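You operate a simulated robot arm through the tools that you are given. There is no shell and no other tool.

You run a simulated robot arm. Do the job below in one go: nothing can be reset, and whatever is moved stays where it is left.

Task
Move the white hose from the drain union over to the detergent union.
Fine: the hose leads off to the back as before; detergent clamp closed, its wing screw tight; drain clamp left open.

The check looks at the end state, three seconds after you hand in, the way a careful person would. Anything else that was tipped, shoved, dropped, spilled or broken makes it a failure.

Robot
A 6-joint arm with a two-finger gripper, fixed in place. Base frame: the origin is on the floor under the middle of its stand, x ahead of it, y to its left, z up. Lengths are in cm, angles in degrees, forces in N, time in s.
It reaches about 157.2 cm from its shoulder. Its first joint turns from -166.0 to 166.0 degrees. Payload 2.45 kg.
The tool frame sits at the grasp point between the pads (the TCP): z along the fingers, y along the line on which they close. The tips reach 2 cm beyond it. The gripper opens to 14 cm; its body begins 16.8 cm behind the TCP.
Orientation is that of the tool frame in the base frame, as a unit quaternion [w, x, y, z]. With the fingers straight down and closing along the base's y, the tool's x points along the base's -x, its y along +y and its z along -z.

Tools
- The arm moves only by the tool step_arm. Its argument "targets" is a list of rows, each a list of 3 entries, a list of its own where there are three numbers: the closure, from 0 (fully open) to 1 (shut), then the shift along the tool's x, y, z in cm, then the turn, a rotation vector about the tool's x, y, z in degrees. In form: [[hand, [tx, ty, tz], [ax, ay, az]], ...]. A call has 1 to 20 rows; each row is the pose to reach, as a shift and turn from the pose commanded when the call began, along the tool's axes at that moment. A row lasts 0.2 s, in which the tool goes at most 5 cm and 8.6 degrees; a call with a longer step from one row to the next is refused whole, and so is a gripper value outside its range. Where a pose cannot be reached the arm comes as near as it can. A force on the tool above 90 N (or 10 N above the force at the start of the call, whichever is more), or a blocked arm, ends the call early, and 0.2 s more pass. Each finger travels about 4.5 cm/s and halts on what it meets, pressing with about 32 N; the grip force reading is that of the motor and also rises with nothing between the fingers. The clock runs only during rows and for 0.2 s after the last one: add rows that repeat a pose to give the fingers time. The reply holds the time, the measured pose of the TCP, the force on the tool along the base axes, the opening and the grip force, in the units named above and with some noise, with the torque about the TCP (base axes, N m) and any sound that the robot's microphone picked up.
- Cameras (640 x 400 px; columns grow to the right, rows downward): "scene" is fixed at [4.95, 50.07, 141.14]; the picture's right is [0.29, -0.96, 0.00], its down [-0.43, -0.13, -0.89] and it looks along [0.86, 0.26, -0.45] (base axes); focal length 347 px, centre (320, 200). "wrist" rides on the gripper at [7.8, 1.1, -20.9] in the tool frame; the picture's right is [-0.14, 0.99, 0.00], its down [-0.92, -0.13, -0.37] and it looks along [-0.37, -0.05, 0.93] (tool axes); focal length 280 px, centre (320, 200).
- camera(camera): a new picture of that camera. The clock stands still meanwhile.
- point_at(camera, pixels): for up to 12 pixels [column, row] of the newest picture of that camera ("zoom" is the newest enlarged one), the place [x, y, z] in the base frame of the surface seen there, good to about 0.3 cm. The clock stands still meanwhile.
- enlarge(camera, box): a new picture of the part [left, top, right, bottom] of that camera's present view, enlarged. The clock stands still meanwhile.
- hand_in(): hands the job in; it is judged then, once.

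Leave the gripper open and the arm clear of the work at the hand-in unless told otherwise.

The tools are called after "Emit:" as a command line: name --argument value ..., lists and objects as JSON in quotes. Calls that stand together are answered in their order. step_arm: Moves the arm, as the interface text tells. Its arguments: {"type":"object","properties":{"targets":{"type":"array","items":{"type":"array"}}},"required":["targets"]} The other tools are called the same way: camera (camera) takes a picture; point_at (camera, pixels) gives the place of the surface under pixels of a picture; enlarge (camera, box) takes an enlarged picture of a part of a camera's view; hand_in () hands the job in.

At the start:

```text
t: 0.0
eef_pos: [49.17, 50.54, 114.73]
orientation: [-0.001, 0.0, 1.0, -0.001]
wrist_force: [-0.3, -0.5, 0.4]
ft_torque: [0.01, 0.01, 0.03]
grip_width: 14.0
grip_force: 0.0
```

scene: 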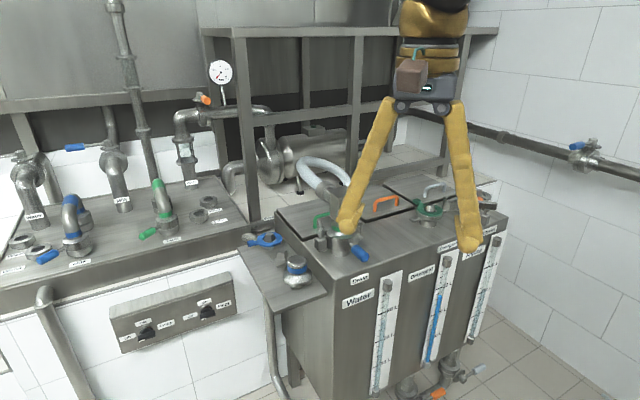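
wrist: 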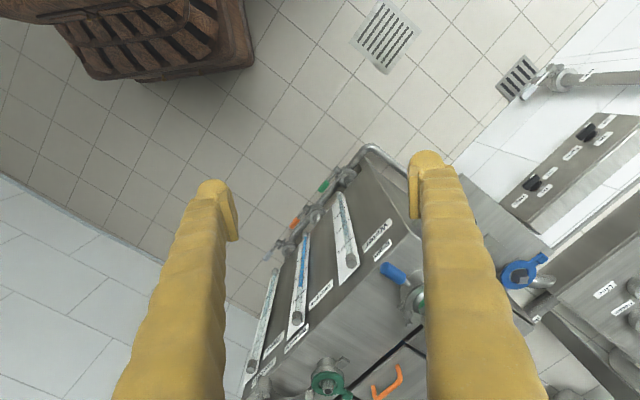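

I see a tank with a hose and several unions in the middle of the scene. First I'll enlarge the area around the hose (about columns 220-520, rows 130-310) to read the labels.

Emit:
enlarge --camera "scene" --box '[230, 140, 390, 300]'

Emit:
enlarge --camera "scene" --box '[360, 150, 520, 280]'

Emit:
enlarge --camera "scene" --box '[0, 130, 240, 290]'

```text
2.50 times, centred on (310, 220) of scene
```

zoom: 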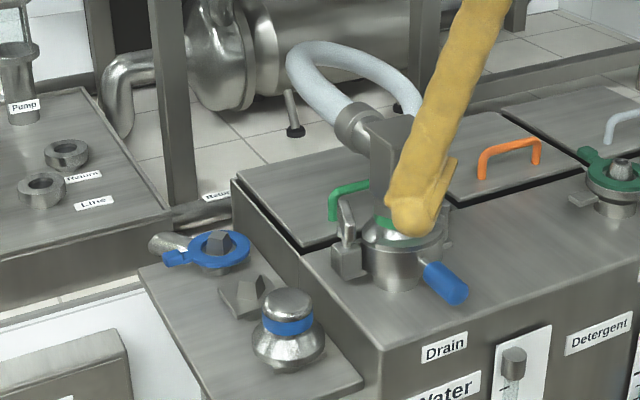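

```text
3.08 times, centred on (440, 215) of scene
```

zoom: 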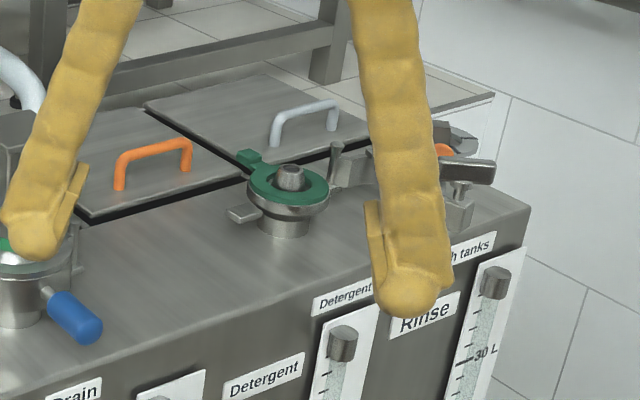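

```text
2.50 times, centred on (120, 210) of scene
```

zoom: 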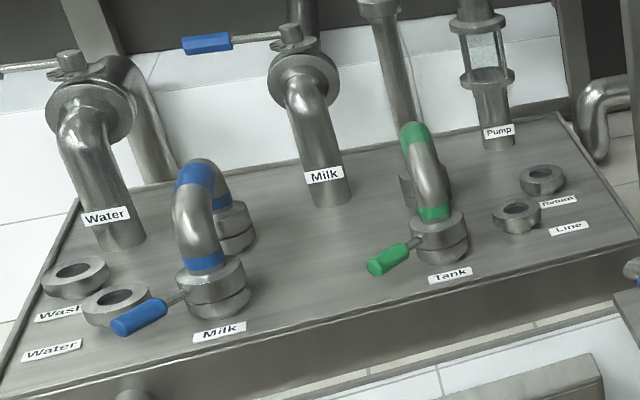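

The gripper hides the drain union. I'll lift the hand straight up about 30 cm (tool -z) so the view is clear.

Emit:
step_arm --targets '[[0, [0, 0, -5], [0, 0, 0]], [0, [0, 0, -10], [0, 0, 0]], [0, [0, 0, -15], [0, 0, 0]], [0, [0, 0, -20], [0, 0, 0]], [0, [0, 0, -25], [0, 0, 0]], [0, [0, 0, -28], [0, 0, 0]]]'

Emit:
camera --camera "scene"

Emit:
camera --camera "wrist"

```text
t: 1.4
eef_pos: [49.3, 50.65, 142.55]
orientation: [-0.002, -0.001, 1.0, -0.002]
wrist_force: [0.1, 1.1, -0.4]
ft_torque: [-0.01, 0.0, 0.03]
grip_width: 14.01
grip_force: 0.0
```

```text
taken
```

scene: 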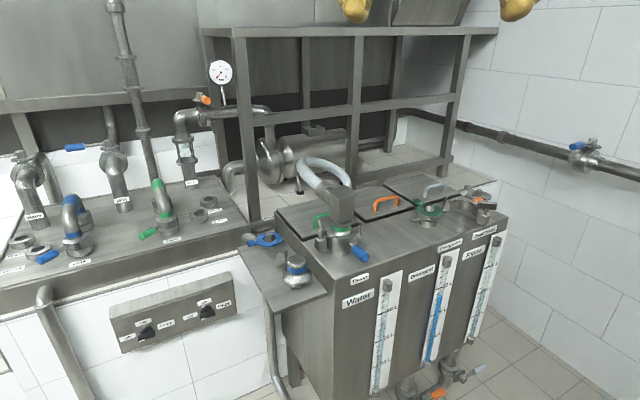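

```text
taken
```

wrist: 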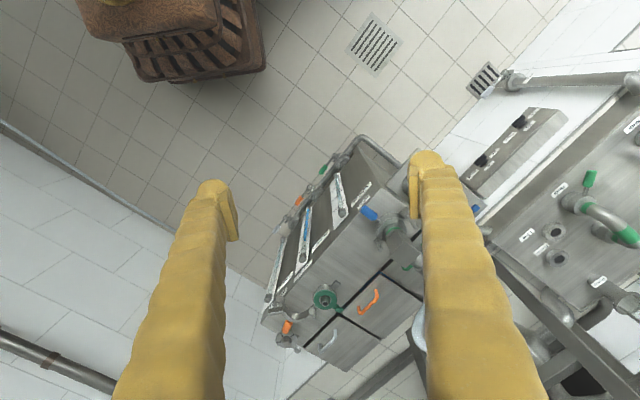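

The view of the tank is clear now. I'll enlarge the drain union (around 340,235), the detergent union (around 430,205) and the side shelf (around 280,260).

Emit:
enlarge --camera "scene" --box '[290, 150, 390, 280]'

Emit:
enlarge --camera "scene" --box '[390, 170, 510, 260]'

Emit:
enlarge --camera "scene" --box '[235, 215, 345, 300]'

```text
3.08 times, centred on (340, 215) of scene
```

zoom: 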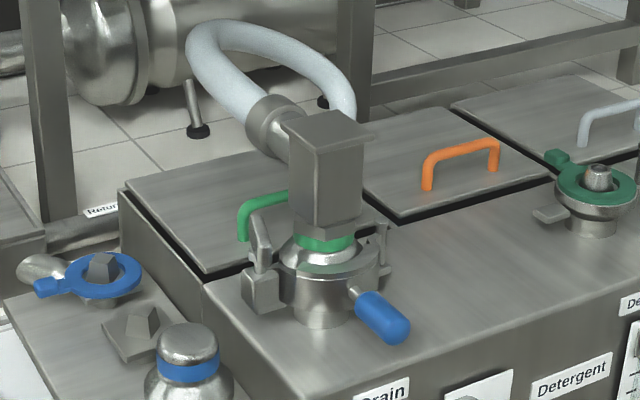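

```text
4.44 times, centred on (450, 215) of scene
```

zoom: 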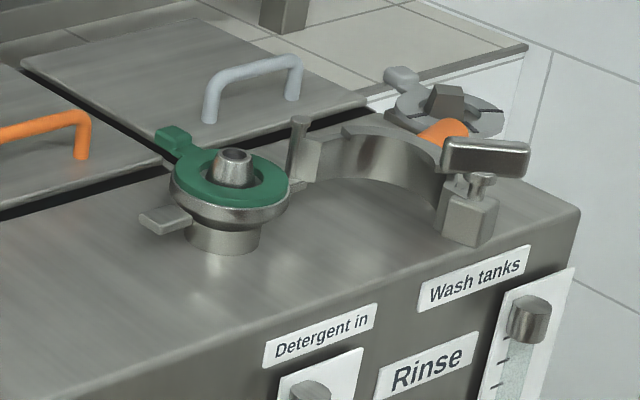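

```text
4.71 times, centred on (290, 258) of scene
```

zoom: 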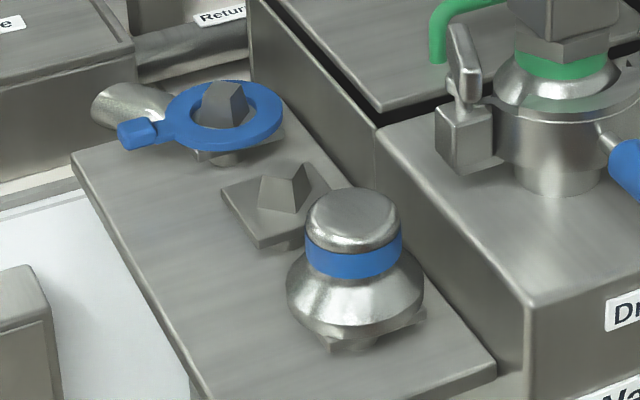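

The hose head (square body with green band) is clamped on the drain union. The detergent union has a green gasket with a tab and its clamp is swung open to the right. I'll measure points on the drain area first.

Emit:
enlarge --camera "scene" --box '[300, 180, 380, 270]'

```text
4.44 times, centred on (340, 225) of scene
```

zoom: 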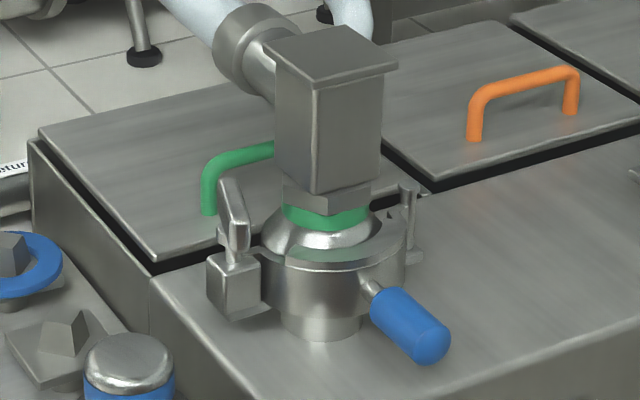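

Measuring points on the hose head's cap and body, the wing screw, the clamp, and the blue handle.

Emit:
point_at --camera "zoom" --pixels '[[268, 48], [330, 30], [392, 65], [320, 84], [330, 55], [295, 130], [350, 140], [316, 185], [325, 215], [290, 230], [330, 240], [320, 300]]'

Emit:
point_at --camera "zoom" --pixels '[[226, 190], [239, 215], [238, 240], [235, 262], [222, 285], [240, 290], [260, 270], [375, 290], [400, 320], [430, 345], [408, 195], [410, 255]]'

Emit:
point_at --camera "zoom" --pixels '[[320, 335], [420, 240], [180, 290], [250, 40], [262, 85], [225, 60], [200, 20], [540, 200], [345, 20], [150, 290], [320, 325], [440, 300]]'

```text
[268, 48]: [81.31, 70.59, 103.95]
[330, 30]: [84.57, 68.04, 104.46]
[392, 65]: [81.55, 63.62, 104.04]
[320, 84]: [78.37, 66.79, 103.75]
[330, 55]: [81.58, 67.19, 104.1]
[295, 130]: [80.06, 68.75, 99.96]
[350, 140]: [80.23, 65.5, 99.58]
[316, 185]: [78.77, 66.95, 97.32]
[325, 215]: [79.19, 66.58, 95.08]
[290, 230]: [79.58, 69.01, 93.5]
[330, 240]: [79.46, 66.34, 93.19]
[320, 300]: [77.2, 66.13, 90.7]
```

```text
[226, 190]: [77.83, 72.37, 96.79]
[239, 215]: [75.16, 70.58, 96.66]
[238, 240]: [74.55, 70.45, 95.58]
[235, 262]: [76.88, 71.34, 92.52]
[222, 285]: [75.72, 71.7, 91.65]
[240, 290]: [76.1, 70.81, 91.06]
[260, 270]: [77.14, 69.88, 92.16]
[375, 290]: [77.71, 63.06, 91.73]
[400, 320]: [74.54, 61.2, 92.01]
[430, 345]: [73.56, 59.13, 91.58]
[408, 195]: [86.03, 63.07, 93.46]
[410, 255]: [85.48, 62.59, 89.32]
```

```text
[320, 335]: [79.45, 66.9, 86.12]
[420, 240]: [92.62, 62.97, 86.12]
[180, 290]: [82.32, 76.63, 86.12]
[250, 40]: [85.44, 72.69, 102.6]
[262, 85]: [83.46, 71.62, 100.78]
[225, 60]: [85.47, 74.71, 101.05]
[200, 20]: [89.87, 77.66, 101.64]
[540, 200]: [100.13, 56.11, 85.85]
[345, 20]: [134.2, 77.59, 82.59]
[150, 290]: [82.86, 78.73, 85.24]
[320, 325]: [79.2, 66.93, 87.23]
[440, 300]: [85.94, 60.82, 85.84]
```

Tank top is at z≈86 and the hose head is about 5 cm square, centred near (81.5, 67.2). Now I'll measure the detergent union and its open clamp.

Emit:
enlarge --camera "scene" --box '[400, 175, 500, 245]'

```text
5.71 times, centred on (450, 210) of scene
```

zoom: 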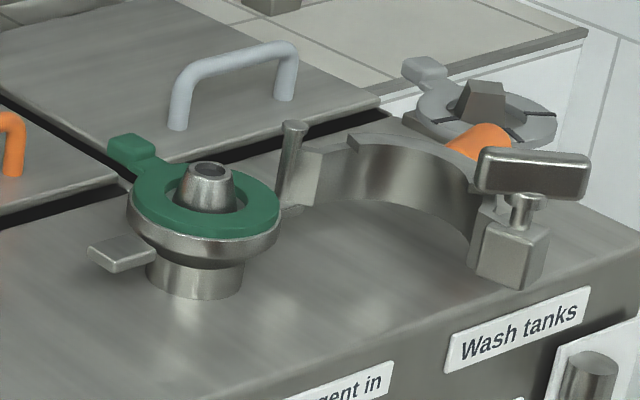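

Measuring the detergent gasket, nozzle, hinge pin, clamp arm, wing and block.

Emit:
point_at --camera "zoom" --pixels '[[209, 170], [205, 200], [145, 190], [265, 205], [205, 228], [215, 165], [135, 145], [200, 245], [195, 280], [125, 252], [140, 250], [95, 250]]'

Emit:
point_at --camera "zoom" --pixels '[[294, 128], [292, 170], [300, 190], [330, 160], [380, 150], [400, 170], [460, 180], [475, 210], [485, 155], [535, 155], [585, 165], [535, 180]]'

Emit:
point_at --camera "zoom" --pixels '[[527, 205], [505, 238], [540, 235], [515, 245], [500, 265], [530, 265], [485, 100], [480, 140], [530, 110], [425, 70], [250, 320], [600, 270]]'

```text
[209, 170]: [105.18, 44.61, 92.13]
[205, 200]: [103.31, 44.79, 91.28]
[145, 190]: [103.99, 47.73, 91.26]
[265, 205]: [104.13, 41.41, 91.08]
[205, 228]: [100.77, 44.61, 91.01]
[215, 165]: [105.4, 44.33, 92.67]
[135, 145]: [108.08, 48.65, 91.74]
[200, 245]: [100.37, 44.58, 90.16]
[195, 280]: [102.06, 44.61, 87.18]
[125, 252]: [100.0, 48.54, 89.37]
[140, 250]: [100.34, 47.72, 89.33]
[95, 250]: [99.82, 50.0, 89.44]
```

```text
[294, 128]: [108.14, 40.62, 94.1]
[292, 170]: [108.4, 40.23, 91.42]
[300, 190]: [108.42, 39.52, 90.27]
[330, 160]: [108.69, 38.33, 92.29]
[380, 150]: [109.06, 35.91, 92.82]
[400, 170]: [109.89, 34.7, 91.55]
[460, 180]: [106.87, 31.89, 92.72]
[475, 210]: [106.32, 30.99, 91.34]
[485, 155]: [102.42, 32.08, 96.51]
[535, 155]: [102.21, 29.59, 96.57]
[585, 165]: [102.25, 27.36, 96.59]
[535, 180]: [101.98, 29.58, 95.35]
```

```text
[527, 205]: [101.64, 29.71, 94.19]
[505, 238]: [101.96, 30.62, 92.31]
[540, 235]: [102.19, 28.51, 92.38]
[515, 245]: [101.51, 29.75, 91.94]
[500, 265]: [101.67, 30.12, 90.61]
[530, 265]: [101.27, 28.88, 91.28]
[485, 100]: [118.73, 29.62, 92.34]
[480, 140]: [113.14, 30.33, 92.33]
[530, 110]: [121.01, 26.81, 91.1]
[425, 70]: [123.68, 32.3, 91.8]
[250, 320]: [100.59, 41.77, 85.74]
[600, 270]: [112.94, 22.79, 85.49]
```

The unions lie along a line at 45° in the base frame: drain centre ≈ (81.5, 67.2), detergent centre ≈ (104.2, 44.6). Before moving over the tank I'll measure the rack behind it (top bar at 330,32, posts at 250,150 and 357,110, mid bar at 400,105) and pipe at right, for clearance.

Emit:
camera --camera "scene"

Emit:
point_at --camera "scene" --pixels '[[235, 34], [330, 31], [480, 31], [243, 100], [252, 210], [357, 110], [355, 170], [400, 103], [445, 160], [330, 110], [220, 72], [205, 99]]'

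Emit:
point_at --camera "scene" --pixels '[[300, 165], [320, 170], [340, 165], [350, 180], [300, 178], [330, 185], [343, 195], [277, 215], [390, 170], [500, 205], [365, 290], [460, 245]]'

```text
taken
```

scene: 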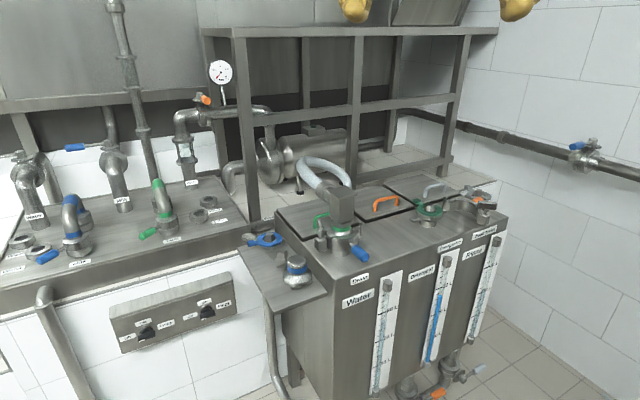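

```text
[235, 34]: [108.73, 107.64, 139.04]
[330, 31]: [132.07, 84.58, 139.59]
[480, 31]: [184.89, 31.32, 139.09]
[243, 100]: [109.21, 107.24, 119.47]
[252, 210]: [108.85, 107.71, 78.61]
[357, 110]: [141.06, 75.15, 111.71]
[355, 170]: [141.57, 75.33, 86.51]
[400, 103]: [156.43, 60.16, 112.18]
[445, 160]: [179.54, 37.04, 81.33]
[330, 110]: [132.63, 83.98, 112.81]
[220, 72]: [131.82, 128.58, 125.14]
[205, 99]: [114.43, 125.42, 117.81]
```

```text
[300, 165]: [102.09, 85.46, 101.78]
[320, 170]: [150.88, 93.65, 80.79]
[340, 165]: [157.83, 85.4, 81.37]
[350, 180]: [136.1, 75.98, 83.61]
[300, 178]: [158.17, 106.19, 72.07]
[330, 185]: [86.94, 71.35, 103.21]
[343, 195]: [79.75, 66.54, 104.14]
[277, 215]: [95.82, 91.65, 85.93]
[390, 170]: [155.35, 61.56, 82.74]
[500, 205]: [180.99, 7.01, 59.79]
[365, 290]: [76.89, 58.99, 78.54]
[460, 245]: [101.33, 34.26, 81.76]
```

The rack is about 48 cm behind the unions, so there is room. I'll move the hand over the front of the drain union, turning 45° (tool z -45°) so the fingers' closing line is along the tank's front, to look with the wrist camera.

Emit:
step_arm --targets '[[0, [-2.52, 0.95, 2], [0, 0, -4.5]], [0, [-5.04, 1.9, 4], [0, 0, -9]], [0, [-7.56, 2.85, 6], [0, 0, -13.5]], [0, [-10.08, 3.8, 8], [0, 0, -18]], [0, [-12.6, 4.75, 10], [0, 0, -22.5]], [0, [-15.12, 5.7, 12], [0, 0, -27]], [0, [-17.64, 6.65, 14], [0, 0, -31.5]], [0, [-20.16, 7.6, 16], [0, 0, -36]], [0, [-22.68, 8.55, 18], [0, 0, -40.5]], [0, [-25.2, 9.5, 20], [0, 0, -45]]]'

Emit:
camera --camera "wrist"

Emit:
camera --camera "scene"

```text
t: 3.6
eef_pos: [74.53, 59.99, 122.79]
orientation: [0.0, -0.384, 0.924, 0.001]
wrist_force: [0.1, -0.3, 0.5]
ft_torque: [0.01, -0.04, -0.01]
grip_width: 14.01
grip_force: 0.2
```

```text
taken
```

wrist: 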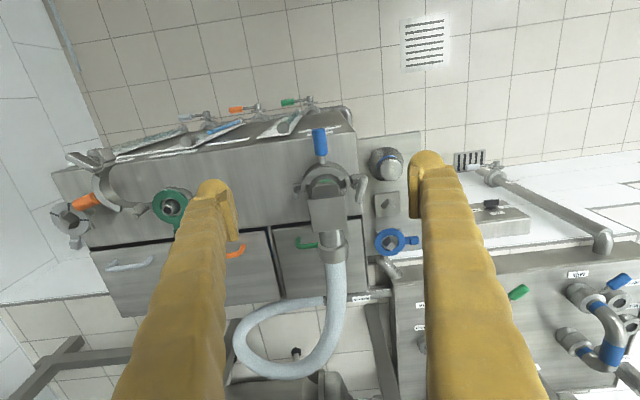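

```text
taken
```

scene: 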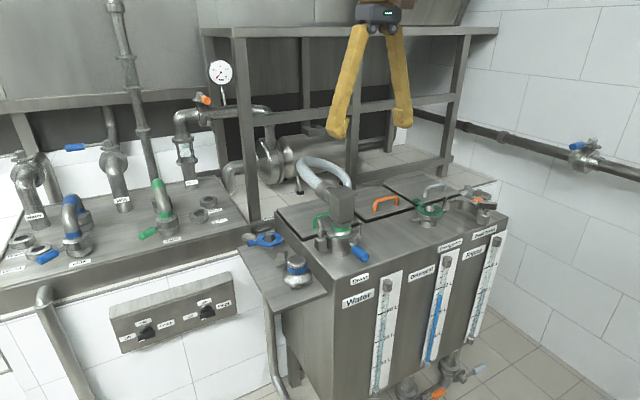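

Good view: drain union at (325,190), detergent union at (172,207), open clamp at (95,190). I'll enlarge both.

Emit:
enlarge --camera "wrist" --box '[280, 120, 410, 270]'

Emit:
enlarge --camera "wrist" --box '[50, 140, 200, 260]'

```text
2.67 times, centred on (345, 195) of wrist
```

zoom: 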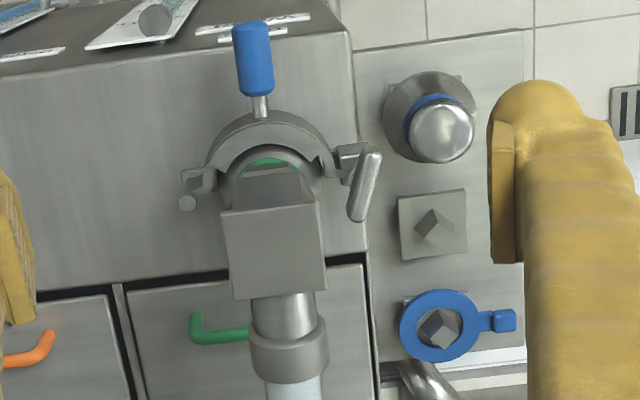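

```text
3.33 times, centred on (125, 200) of wrist
```

zoom: 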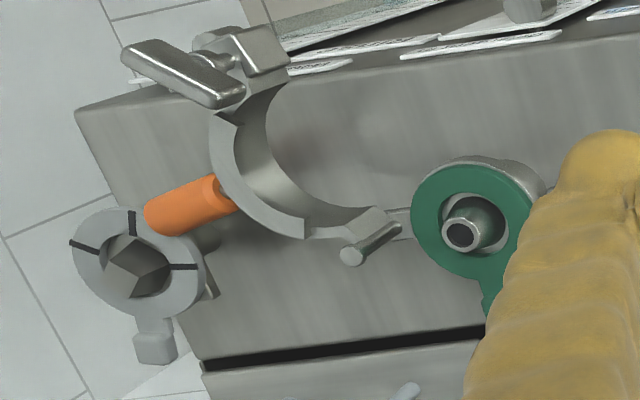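

I'll zoom tighter on the drain wing screw (around 358,185) and the drain ferrule, and the detergent wing (around 95,165).

Emit:
enlarge --camera "wrist" --box '[300, 150, 370, 210]'

Emit:
point_at --camera "zoom" --pixels '[[100, 250], [320, 200]]'

```text
6.67 times, centred on (335, 180) of wrist
```

zoom: 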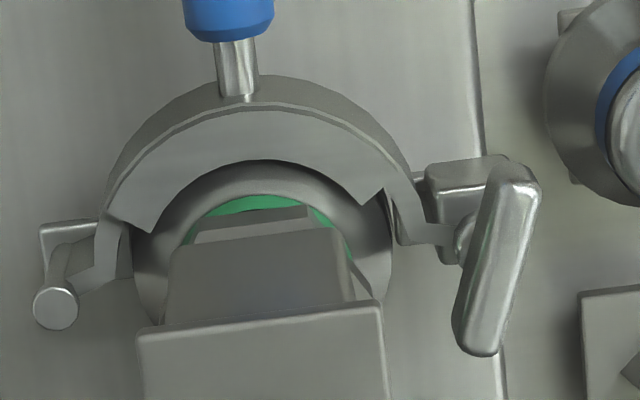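

```text
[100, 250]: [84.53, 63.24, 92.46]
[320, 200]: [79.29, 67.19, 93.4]
```

Measuring the wing of the drain clamp: ends (515,180), (478,340), middle (500,260), post (466,240), block (460,180), block side tab.

Emit:
point_at --camera "zoom" --pixels '[[515, 178], [478, 342], [500, 260], [485, 255], [515, 260], [466, 240], [460, 170], [440, 200], [485, 165], [425, 240], [55, 308], [60, 240]]'

Emit:
point_at --camera "zoom" --pixels '[[140, 345], [380, 315], [260, 340], [150, 335], [270, 130], [160, 200], [385, 180], [240, 80], [230, 20], [400, 150], [265, 205], [265, 185]]'

```text
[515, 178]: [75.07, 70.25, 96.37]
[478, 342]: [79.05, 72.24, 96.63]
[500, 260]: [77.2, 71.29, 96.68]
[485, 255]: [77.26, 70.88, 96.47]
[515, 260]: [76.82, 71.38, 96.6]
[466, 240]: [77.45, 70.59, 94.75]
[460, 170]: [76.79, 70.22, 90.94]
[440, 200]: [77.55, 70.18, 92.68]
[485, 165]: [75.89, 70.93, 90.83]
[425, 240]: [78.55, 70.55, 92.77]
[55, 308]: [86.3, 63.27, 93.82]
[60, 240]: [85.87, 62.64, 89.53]
```

```text
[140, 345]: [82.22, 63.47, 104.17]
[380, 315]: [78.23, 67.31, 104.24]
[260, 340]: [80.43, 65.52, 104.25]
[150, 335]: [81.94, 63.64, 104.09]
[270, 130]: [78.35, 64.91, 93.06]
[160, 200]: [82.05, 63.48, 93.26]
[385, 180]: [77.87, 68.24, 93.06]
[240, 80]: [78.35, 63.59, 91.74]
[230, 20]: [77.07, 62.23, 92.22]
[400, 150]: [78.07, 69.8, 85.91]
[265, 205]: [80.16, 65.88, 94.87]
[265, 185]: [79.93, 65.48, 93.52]
```

Wing of the drain screw is about 4.8 cm long, centred near (77.1, 71.25, 96). I need to know the finger thickness for clearance against the hose head, so I'll measure points on the right finger (pad and tip around 411-470, 155-250).

Emit:
point_at --camera "wrist" --pixels '[[413, 175], [412, 215], [419, 215], [419, 168], [425, 155], [435, 155], [445, 165], [455, 185], [462, 220], [480, 270], [440, 200], [430, 230]]'

Emit:
enlarge --camera "wrist" --box '[390, 130, 500, 260]'

```text
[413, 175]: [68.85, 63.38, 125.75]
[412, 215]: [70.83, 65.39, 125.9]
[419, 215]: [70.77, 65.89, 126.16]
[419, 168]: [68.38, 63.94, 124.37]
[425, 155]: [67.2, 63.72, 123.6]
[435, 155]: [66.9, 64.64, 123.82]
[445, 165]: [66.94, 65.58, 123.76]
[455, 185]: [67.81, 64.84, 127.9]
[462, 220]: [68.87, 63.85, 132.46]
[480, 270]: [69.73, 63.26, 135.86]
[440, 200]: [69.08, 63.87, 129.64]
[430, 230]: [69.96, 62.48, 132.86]
```

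```text
3.08 times, centred on (445, 195) of wrist
```

zoom: 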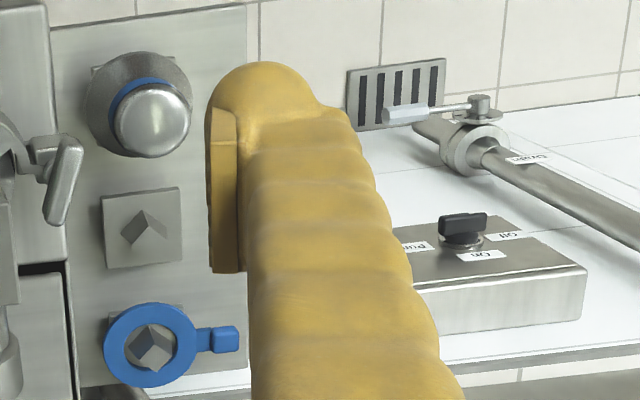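

Fingers are about 3 cm thick and 3-4 cm wide; the gap between the wing and hose head is only ~2.7 cm, so I plan to turn the wing by pushing its front end with one finger. I need heights of the things nearby: cap on tray (386,163), tray (400,230), blue gasket (390,240), hose loop.

Emit:
camera --camera "wrist"

Emit:
point_at --camera "wrist" --pixels '[[389, 165], [380, 150], [400, 155], [386, 208], [390, 242], [400, 225], [330, 260], [325, 330], [290, 370], [240, 340], [310, 310], [333, 300]]'

Emit:
point_at --camera "wrist" --pixels '[[86, 165], [80, 155], [105, 172], [112, 158], [95, 200], [105, 205], [115, 195], [155, 215], [70, 222], [160, 195], [172, 210], [190, 225]]'

```text
taken
```

wrist: 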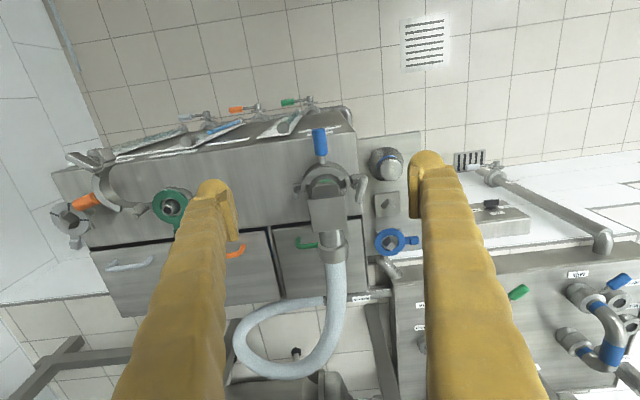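

```text
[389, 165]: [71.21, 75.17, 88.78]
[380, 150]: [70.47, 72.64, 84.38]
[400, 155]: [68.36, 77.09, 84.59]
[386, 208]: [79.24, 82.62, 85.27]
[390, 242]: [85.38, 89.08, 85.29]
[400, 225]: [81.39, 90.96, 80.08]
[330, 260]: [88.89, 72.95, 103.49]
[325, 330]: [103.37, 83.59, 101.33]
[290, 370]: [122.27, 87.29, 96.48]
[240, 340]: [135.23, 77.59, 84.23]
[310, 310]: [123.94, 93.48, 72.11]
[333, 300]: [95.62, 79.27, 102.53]
```

```text
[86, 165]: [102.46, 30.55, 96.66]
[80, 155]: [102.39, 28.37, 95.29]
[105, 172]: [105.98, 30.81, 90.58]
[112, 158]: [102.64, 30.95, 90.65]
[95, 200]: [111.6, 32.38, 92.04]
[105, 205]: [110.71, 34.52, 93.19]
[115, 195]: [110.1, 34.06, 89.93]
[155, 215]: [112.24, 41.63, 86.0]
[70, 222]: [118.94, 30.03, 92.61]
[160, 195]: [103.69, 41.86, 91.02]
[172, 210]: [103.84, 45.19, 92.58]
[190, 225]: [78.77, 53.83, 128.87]
```

Cap top is only z 88.8, well below. I'll straddle the hose head: left finger left of the wing's front end, right finger beyond the hinge. First move back 6.9 cm and left 1.6 cm, then descend to about TCP z 101 and check.

Emit:
step_arm --targets '[[0, [-3.5, 0.8, 0], [0, 0, 0]], [0, [-6.94, 1.6, 2], [0, 0, 0]], [0, [-6.94, 1.6, 7], [0, 0, 0]], [0, [-6.94, 1.6, 12], [0, 0, 0]], [0, [-6.94, 1.6, 17], [0, 0, 0]], [0, [-6.94, 1.6, 21], [0, 0, 0]]]'

Emit:
camera --camera "wrist"

Emit:
camera --camera "scene"

```text
t: 5.0
eef_pos: [78.21, 65.86, 101.76]
orientation: [-0.001, -0.384, 0.923, 0.0]
wrist_force: [0.5, 0.0, 0.1]
ft_torque: [-0.06, 0.03, 0.0]
grip_width: 13.98
grip_force: 0.0
```

```text
taken
```

wrist: 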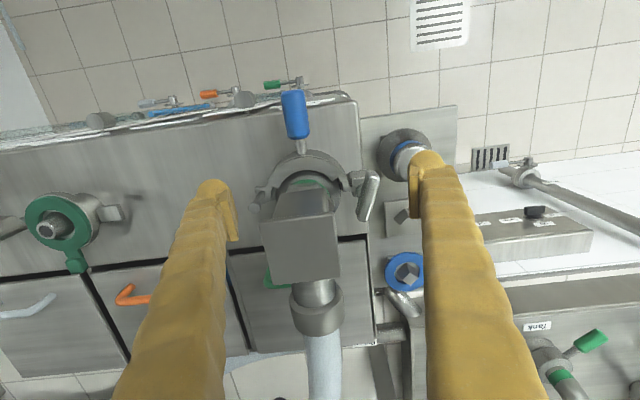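

```text
taken
```

scene: 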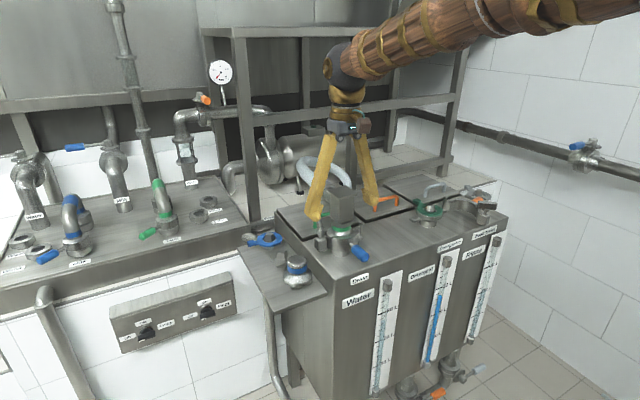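

The left finger (picture right) is just outside the wing (368,195). I descend 5.8 cm so the tips reach z≈94, then push in steps toward the hose head (tool -y), watching the force.

Emit:
step_arm --targets '[[0, [0, 0, 3], [0, 0, 0]], [0, [0, 0, 5.7], [0, 0, 0]], [0, [0, 0, 5.7], [0, 0, 0]]]'

Emit:
enlarge --camera "scene" --box '[290, 170, 390, 270]'

Emit:
camera --camera "wrist"

```text
t: 5.8
eef_pos: [78.23, 66.15, 95.94]
orientation: [-0.001, -0.383, 0.924, -0.001]
wrist_force: [0.7, 0.5, 0.6]
ft_torque: [0.01, 0.01, 0.0]
grip_width: 14.01
grip_force: 0.1
```

```text
4.00 times, centred on (340, 220) of scene
```

zoom: 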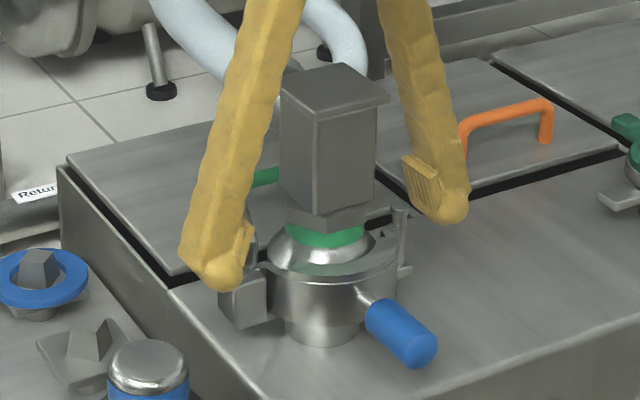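

```text
taken
```

wrist: 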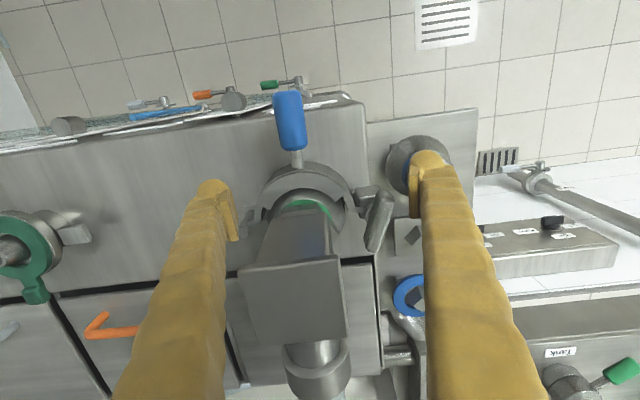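

The finger pad (415,190) is level with the front end of the wing (388,195), about 1.5 cm away. I push toward the hose head 3 cm in small steps.

Emit:
step_arm --targets '[[0, [0, -0.8, 0], [0, 0, 0]], [0, [0, -1.6, 0], [0, 0, 0]], [0, [0, -2.2, 0], [0, 0, 0]], [0, [0, -2.8, 0], [0, 0, 0]], [0, [0, -2.8, 0], [0, 0, 0]]]'

Emit:
camera --camera "wrist"

```text
t: 7.0
eef_pos: [80.18, 63.99, 96.0]
orientation: [-0.001, -0.384, 0.923, 0.0]
wrist_force: [-1.2, 0.6, 0.4]
ft_torque: [0.02, -0.01, 0.06]
grip_width: 13.97
grip_force: 0.1
```

```text
taken
```

wrist: 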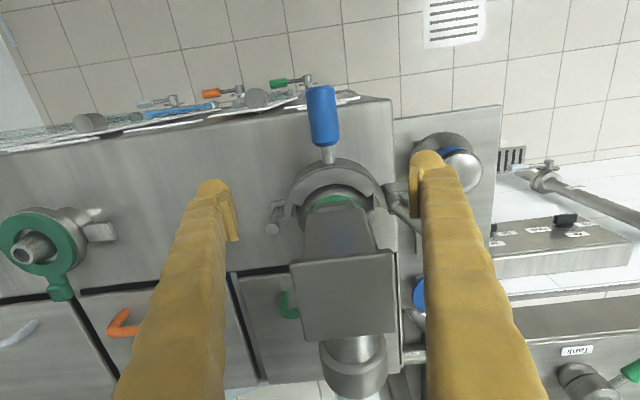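

The wing turned with very little force; it now lies diagonally near (405,210). Let me look closer from both cameras.

Emit:
enlarge --camera "wrist" --box '[340, 150, 450, 250]'

Emit:
enlarge --camera "scene" --box '[300, 190, 380, 260]'

```text
4.00 times, centred on (395, 200) of wrist
```

zoom: 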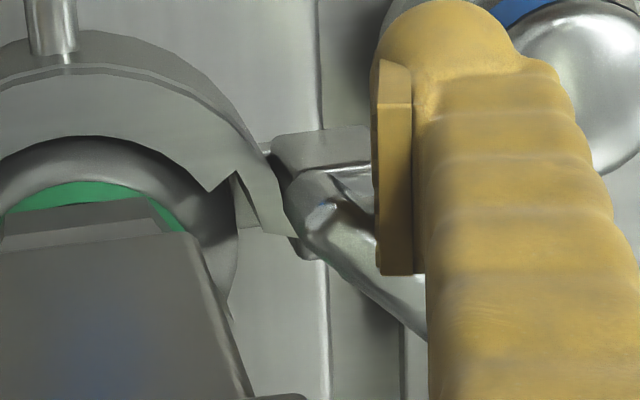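

```text
5.71 times, centred on (340, 225) of scene
```

zoom: 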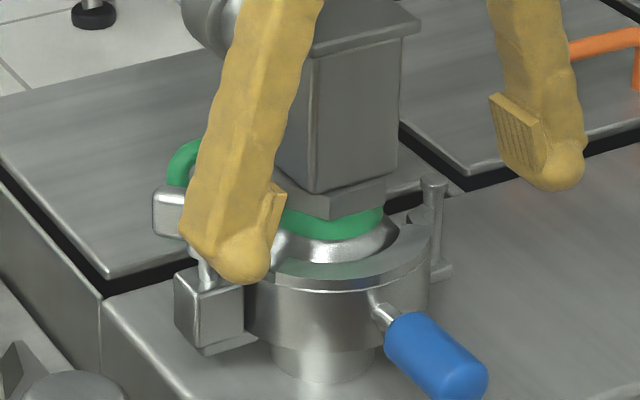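

The wing has turned about 55° counter-clockwise (loosening) easily. I continue sweeping: 1.3 cm further toward the head, then 1 cm to the back, to bring the wing about perpendicular to the tank front.

Emit:
step_arm --targets '[[0, [0, -0.7, 0], [0, 0, 0]], [0, [0, -1.3, 0], [0, 0, 0]], [0, [-0.5, -1.3, 0], [0, 0, 0]], [0, [-1.0, -1.3, 0], [0, 0, 0]], [0, [-1.0, -1.3, 0], [0, 0, 0]]]'

Emit:
enlarge --camera "wrist" --box '[340, 150, 450, 250]'

Emit:
enlarge --camera "scene" --box '[300, 190, 380, 260]'

```text
t: 8.2
eef_pos: [81.52, 63.74, 95.98]
orientation: [-0.003, -0.383, 0.924, -0.001]
wrist_force: [-19.9, -38.1, 9.6]
ft_torque: [0.72, 0.67, 3.42]
grip_width: 13.49
grip_force: 0.2
```

```text
4.00 times, centred on (395, 200) of wrist
```

zoom: 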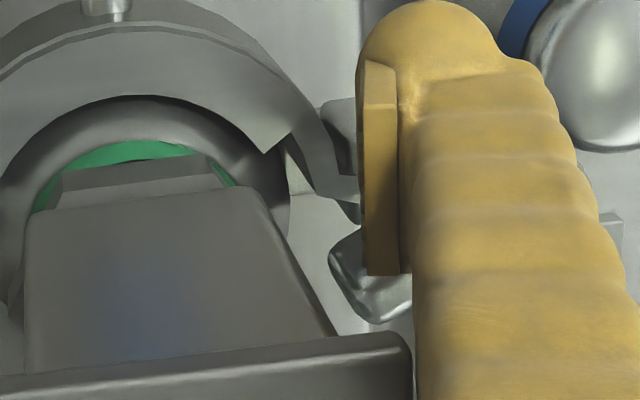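

```text
5.71 times, centred on (340, 225) of scene
```

zoom: 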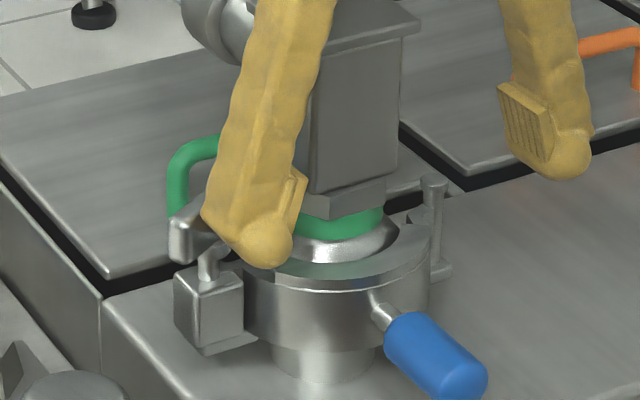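

Force rose to about 43 N: the finger's back face now bears on the wing across its hub, wing about square to the tank front. I back off 1.5 cm to the front and look.

Emit:
step_arm --targets '[[0, [0.8, 0, 0], [0, 0, 0]], [0, [2.0, 1.0, 0], [0, 0, 0]], [0, [4.0, 3.0, 0], [0, 0, 0]], [0, [4.0, 3.0, 0], [0, 0, 0]]]'

Emit:
enlarge --camera "wrist" --box '[260, 130, 450, 280]'

Emit:
enlarge --camera "scene" --box '[300, 190, 380, 260]'

```text
t: 9.2
eef_pos: [76.85, 63.2, 95.92]
orientation: [-0.001, -0.383, 0.924, 0.0]
wrist_force: [0.2, -0.5, 1.2]
ft_torque: [0.01, 0.01, -0.04]
grip_width: 13.97
grip_force: 0.0
```

```text
2.67 times, centred on (355, 205) of wrist
```

zoom: 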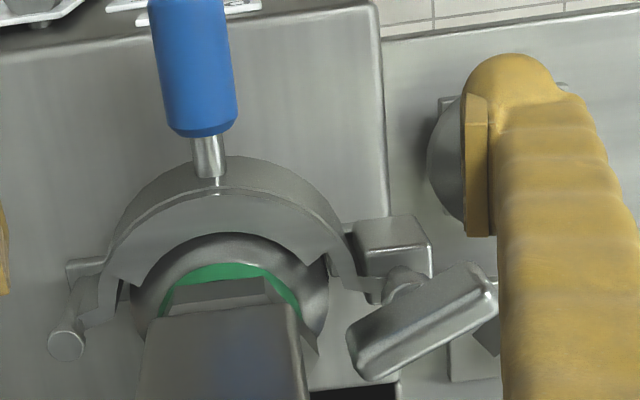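

```text
5.71 times, centred on (340, 225) of scene
```

zoom: 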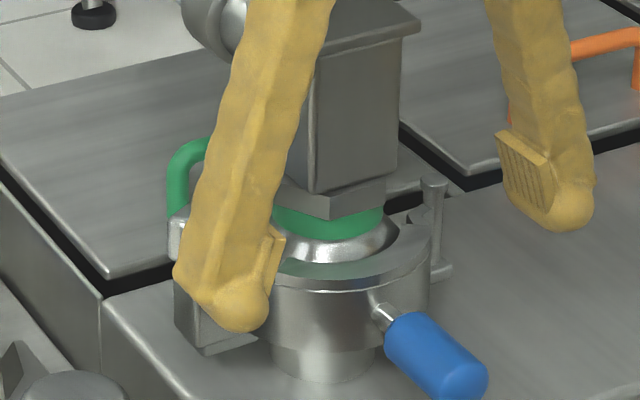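

The wing has swung on to about +30°, the same angle (relative to its arm) as the detergent's loose wing. I'll measure it to confirm.

Emit:
enlarge --camera "wrist" --box '[340, 190, 420, 260]'

Emit:
point_at --camera "zoom" --pixels '[[120, 330], [160, 350], [420, 190], [270, 255], [300, 290], [200, 290]]'

```text
5.71 times, centred on (380, 225) of wrist
```

zoom: 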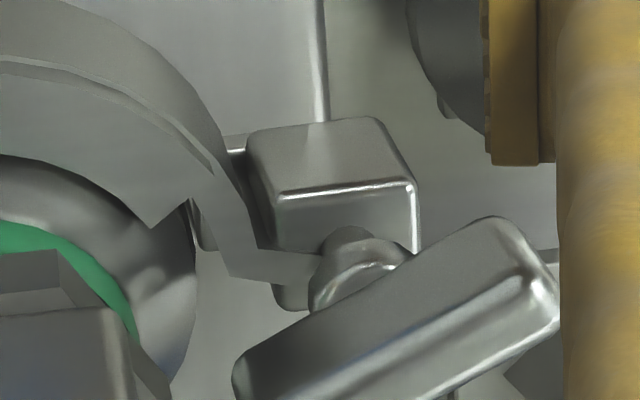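

```text
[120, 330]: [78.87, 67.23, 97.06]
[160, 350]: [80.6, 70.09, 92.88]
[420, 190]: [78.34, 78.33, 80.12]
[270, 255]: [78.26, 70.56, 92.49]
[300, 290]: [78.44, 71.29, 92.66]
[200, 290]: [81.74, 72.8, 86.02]
```

Measuring the wing's ends: (255,370), (540,300), (500,225), middle (400,320).

Emit:
point_at --camera "zoom" --pixels '[[250, 365], [545, 300], [495, 235], [400, 320], [340, 360], [450, 340], [350, 280], [330, 150]]'

Emit:
camera --camera "wrist"

```text
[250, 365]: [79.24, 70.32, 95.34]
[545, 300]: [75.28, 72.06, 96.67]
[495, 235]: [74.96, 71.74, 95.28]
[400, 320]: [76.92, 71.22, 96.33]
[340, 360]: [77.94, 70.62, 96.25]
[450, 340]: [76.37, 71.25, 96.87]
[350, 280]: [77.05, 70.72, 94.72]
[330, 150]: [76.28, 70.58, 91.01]
```

```text
taken
```

wrist: 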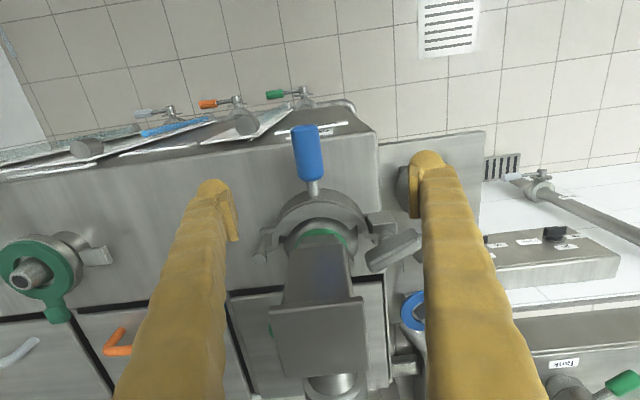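

Wing is now at ~24° in the tank frame, close to the other wing's loose angle (~30°), and it met a stop. Next I'll try swinging the drain clamp arm open by its blue handle: move the hand to the left-front of the handle, close the fingers, descend to handle height (z≈91.5).

Emit:
step_arm --targets '[[0, [2.6, 2.5, 0], [0, 0, 0]], [0.2, [5.2, 5.0, 0], [0, 0, 0]], [0.5, [5.2, 5.0, 0], [0, 0, 0]], [1, [5.2, 5.0, 0], [0, 0, 0]], [1, [5.2, 5.0, 0], [0, 0, 0]], [1, [5.2, 5.0, 0], [0, 0, 0]], [1, [5.2, 5.0, 0], [0, 0, 0]], [1, [5.2, 5.0, 0], [0, 0, 0]], [1, [5.2, 5.0, 0], [0, 0, 0]], [1, [5.2, 5.0, 2.2], [0, 0, 0]], [1, [5.2, 5.0, 4.4], [0, 0, 0]]]'

Emit:
camera --camera "wrist"

Emit:
enlarge --camera "scene" --box '[280, 170, 400, 290]'

```text
t: 11.6
eef_pos: [69.58, 62.93, 91.66]
orientation: [0.0, -0.384, 0.923, 0.0]
wrist_force: [0.3, 0.6, 0.2]
ft_torque: [-0.01, -0.02, 0.0]
grip_width: 0.02
grip_force: 29.0
```

```text
taken
```

wrist: 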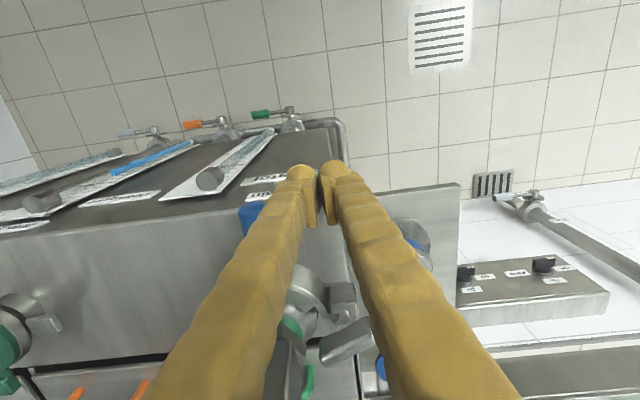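

```text
3.33 times, centred on (340, 230) of scene
```

zoom: 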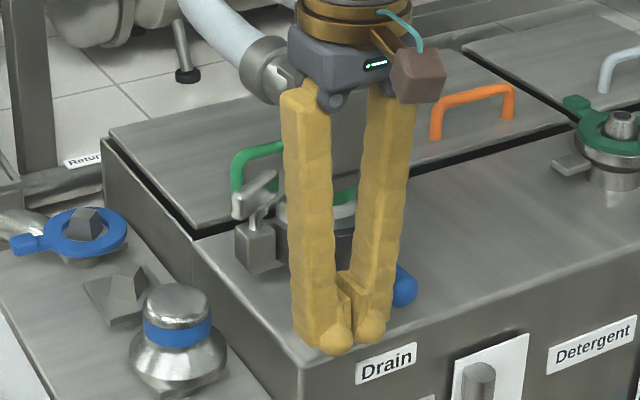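

The closed fingers are left of the blue handle's end. I push gently: first up to contact and about 20° of swing, to test whether the clamp is free.

Emit:
step_arm --targets '[[1, [0, -0.8, 0], [0, 0, 0]], [1, [-0.16, -1.63, 0], [0, 0, 0]], [1, [0.3, -2.5, 0], [0, 0, 0]], [1, [0.9, -3.4, 0], [0, 0, 0]], [1, [0.9, -3.4, 0], [0, 0, 0]]]'

Emit:
camera --camera "wrist"

Emit:
enlarge --camera "scene" --box '[280, 170, 400, 290]'

```text
t: 12.8
eef_pos: [71.36, 59.76, 91.6]
orientation: [-0.001, -0.382, 0.924, 0.0]
wrist_force: [0.0, -0.1, -0.4]
ft_torque: [0.01, -0.01, 0.01]
grip_width: 0.02
grip_force: 29.2
```

```text
taken
```

wrist: 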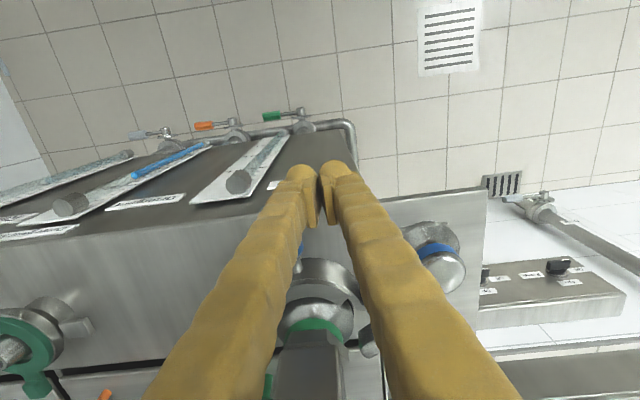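

```text
3.33 times, centred on (340, 230) of scene
```

zoom: 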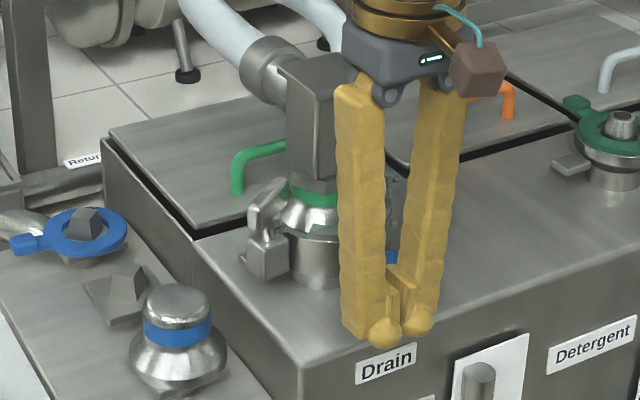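

Little force so far; the handle's blue bit is visible at (300,250) just beyond the fingers. I continue along the arc to about 40°.

Emit:
step_arm --targets '[[1, [0.45, -1.0, 0], [0, 0, 0]], [1, [0.75, -1.95, 0], [0, 0, 0]], [1, [1.0, -3.0, 0], [0, 0, 0]], [1, [1.1, -4.0, 0], [0, 0, 0]], [1, [1.15, -5.0, 0], [0, 0, 0]], [1, [1.15, -6.0, 0], [0, 0, 0]], [1, [1.15, -6.0, 0], [0, 0, 0]]]'

Emit:
camera --camera "wrist"

Emit:
enlarge --camera "scene" --box '[300, 170, 420, 290]'

```text
t: 14.4
eef_pos: [74.8, 54.7, 91.57]
orientation: [-0.001, -0.384, 0.923, 0.0]
wrist_force: [-0.9, 0.1, -0.6]
ft_torque: [0.02, 0.0, 0.01]
grip_width: 0.01
grip_force: 29.4
```

```text
taken
```

wrist: 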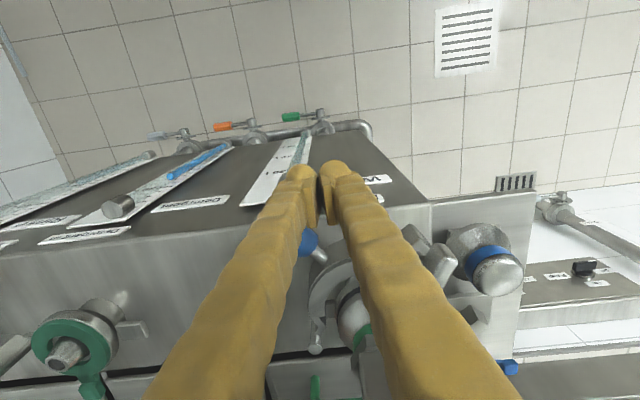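

```text
3.33 times, centred on (360, 230) of scene
```

zoom: 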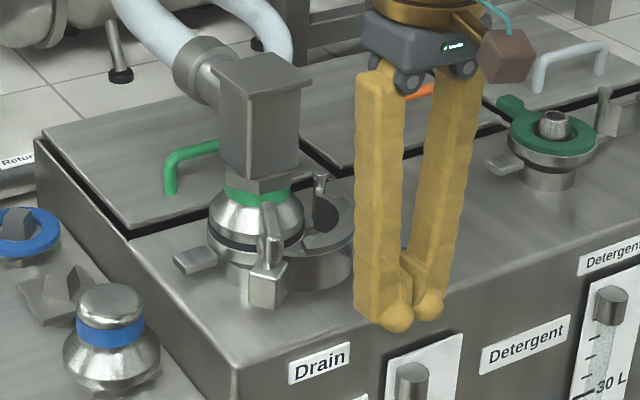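

The drain clamp is swinging open freely (block now at (270,270) in the zoom). I continue the arc to about 100°.

Emit:
step_arm --targets '[[1, [-0.4, -1.96, 0], [0, 0, 0]], [1, [-1.08, -3.91, 0], [0, 0, 0]], [1, [-2.1, -5.71, 0], [0, 0, 0]], [1, [-3.39, -7.32, 0], [0, 0, 0]], [1, [-4.95, -8.67, 0], [0, 0, 0]], [1, [-6.72, -9.73, 0], [0, 0, 0]], [1, [-6.72, -9.73, 0], [0, 0, 0]]]'

Emit:
camera --camera "wrist"

Emit:
enlarge --camera "scene" --box '[300, 170, 440, 290]'

```text
t: 15.5
eef_pos: [82.72, 51.31, 91.34]
orientation: [-0.006, -0.382, 0.924, -0.004]
wrist_force: [-8.0, -14.8, 0.5]
ft_torque: [0.14, -0.13, 0.38]
grip_width: 0.0
grip_force: 29.3
stopped in row 5: the force on the tool passed its limit at 114 N (the readings are from after the stop); the commanded pose is now the measured one
```

```text
taken
```

wrist: 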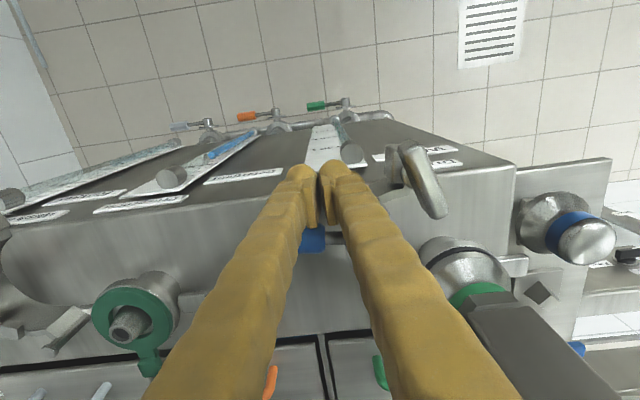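

```text
3.33 times, centred on (370, 230) of scene
```

zoom: 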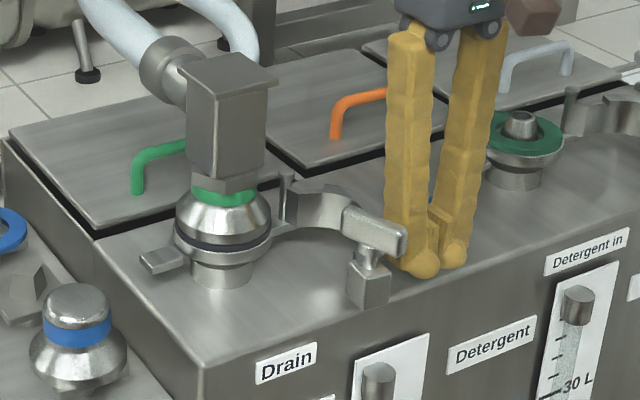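

The clamp reached its open stop (brief 114 N). I back the hand off to the front (tool +x) and raise it, then look again.

Emit:
step_arm --targets '[[1, [1.5, 0.5, 0], [0, 0, 0]], [1, [4, 1, 0], [0, 0, 0]], [1, [5, 1, -4], [0, 0, 0]], [1, [5, 1, -9], [0, 0, 0]], [1, [5, 1, -14], [0, 0, 0]], [0.5, [5, 1, -19], [0, 0, 0]], [0, [5, 1, -24], [0, 0, 0]], [0, [5, 1, -24], [0, 0, 0]], [0, [5, 1, -24], [0, 0, 0]], [0, [5, 1, -24], [0, 0, 0]], [0, [5, 1, -24], [0, 0, 0]], [0, [5, 1, -24], [0, 0, 0]], [0, [5, 1, -24], [0, 0, 0]]]'

Emit:
camera --camera "wrist"

Emit:
enlarge --camera "scene" --box '[300, 160, 440, 290]'

```text
t: 18.3
eef_pos: [78.79, 49.06, 115.72]
orientation: [-0.006, -0.383, 0.924, -0.004]
wrist_force: [0.3, 0.2, -0.5]
ft_torque: [-0.02, 0.0, -0.01]
grip_width: 14.0
grip_force: 0.2
```

```text
taken
```

wrist: 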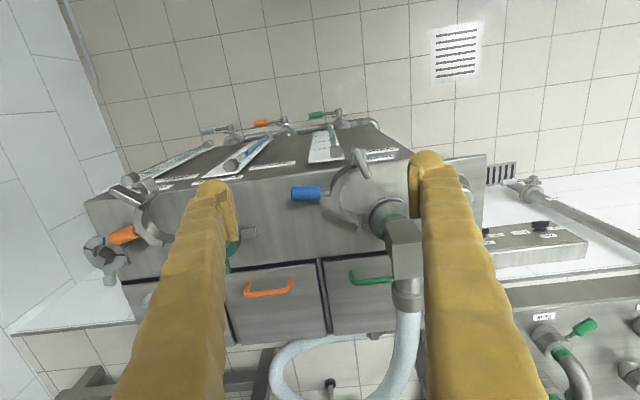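

```text
3.08 times, centred on (370, 225) of scene
```

zoom: 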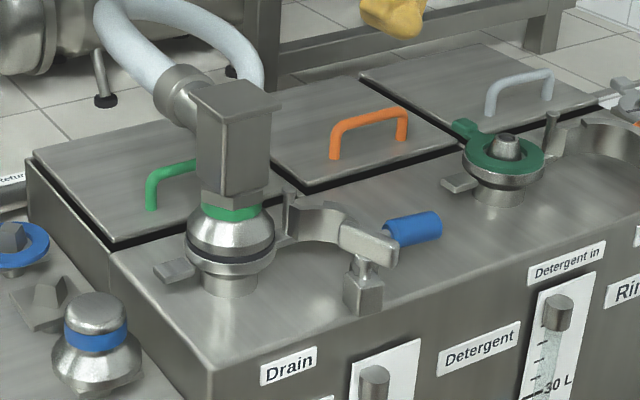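

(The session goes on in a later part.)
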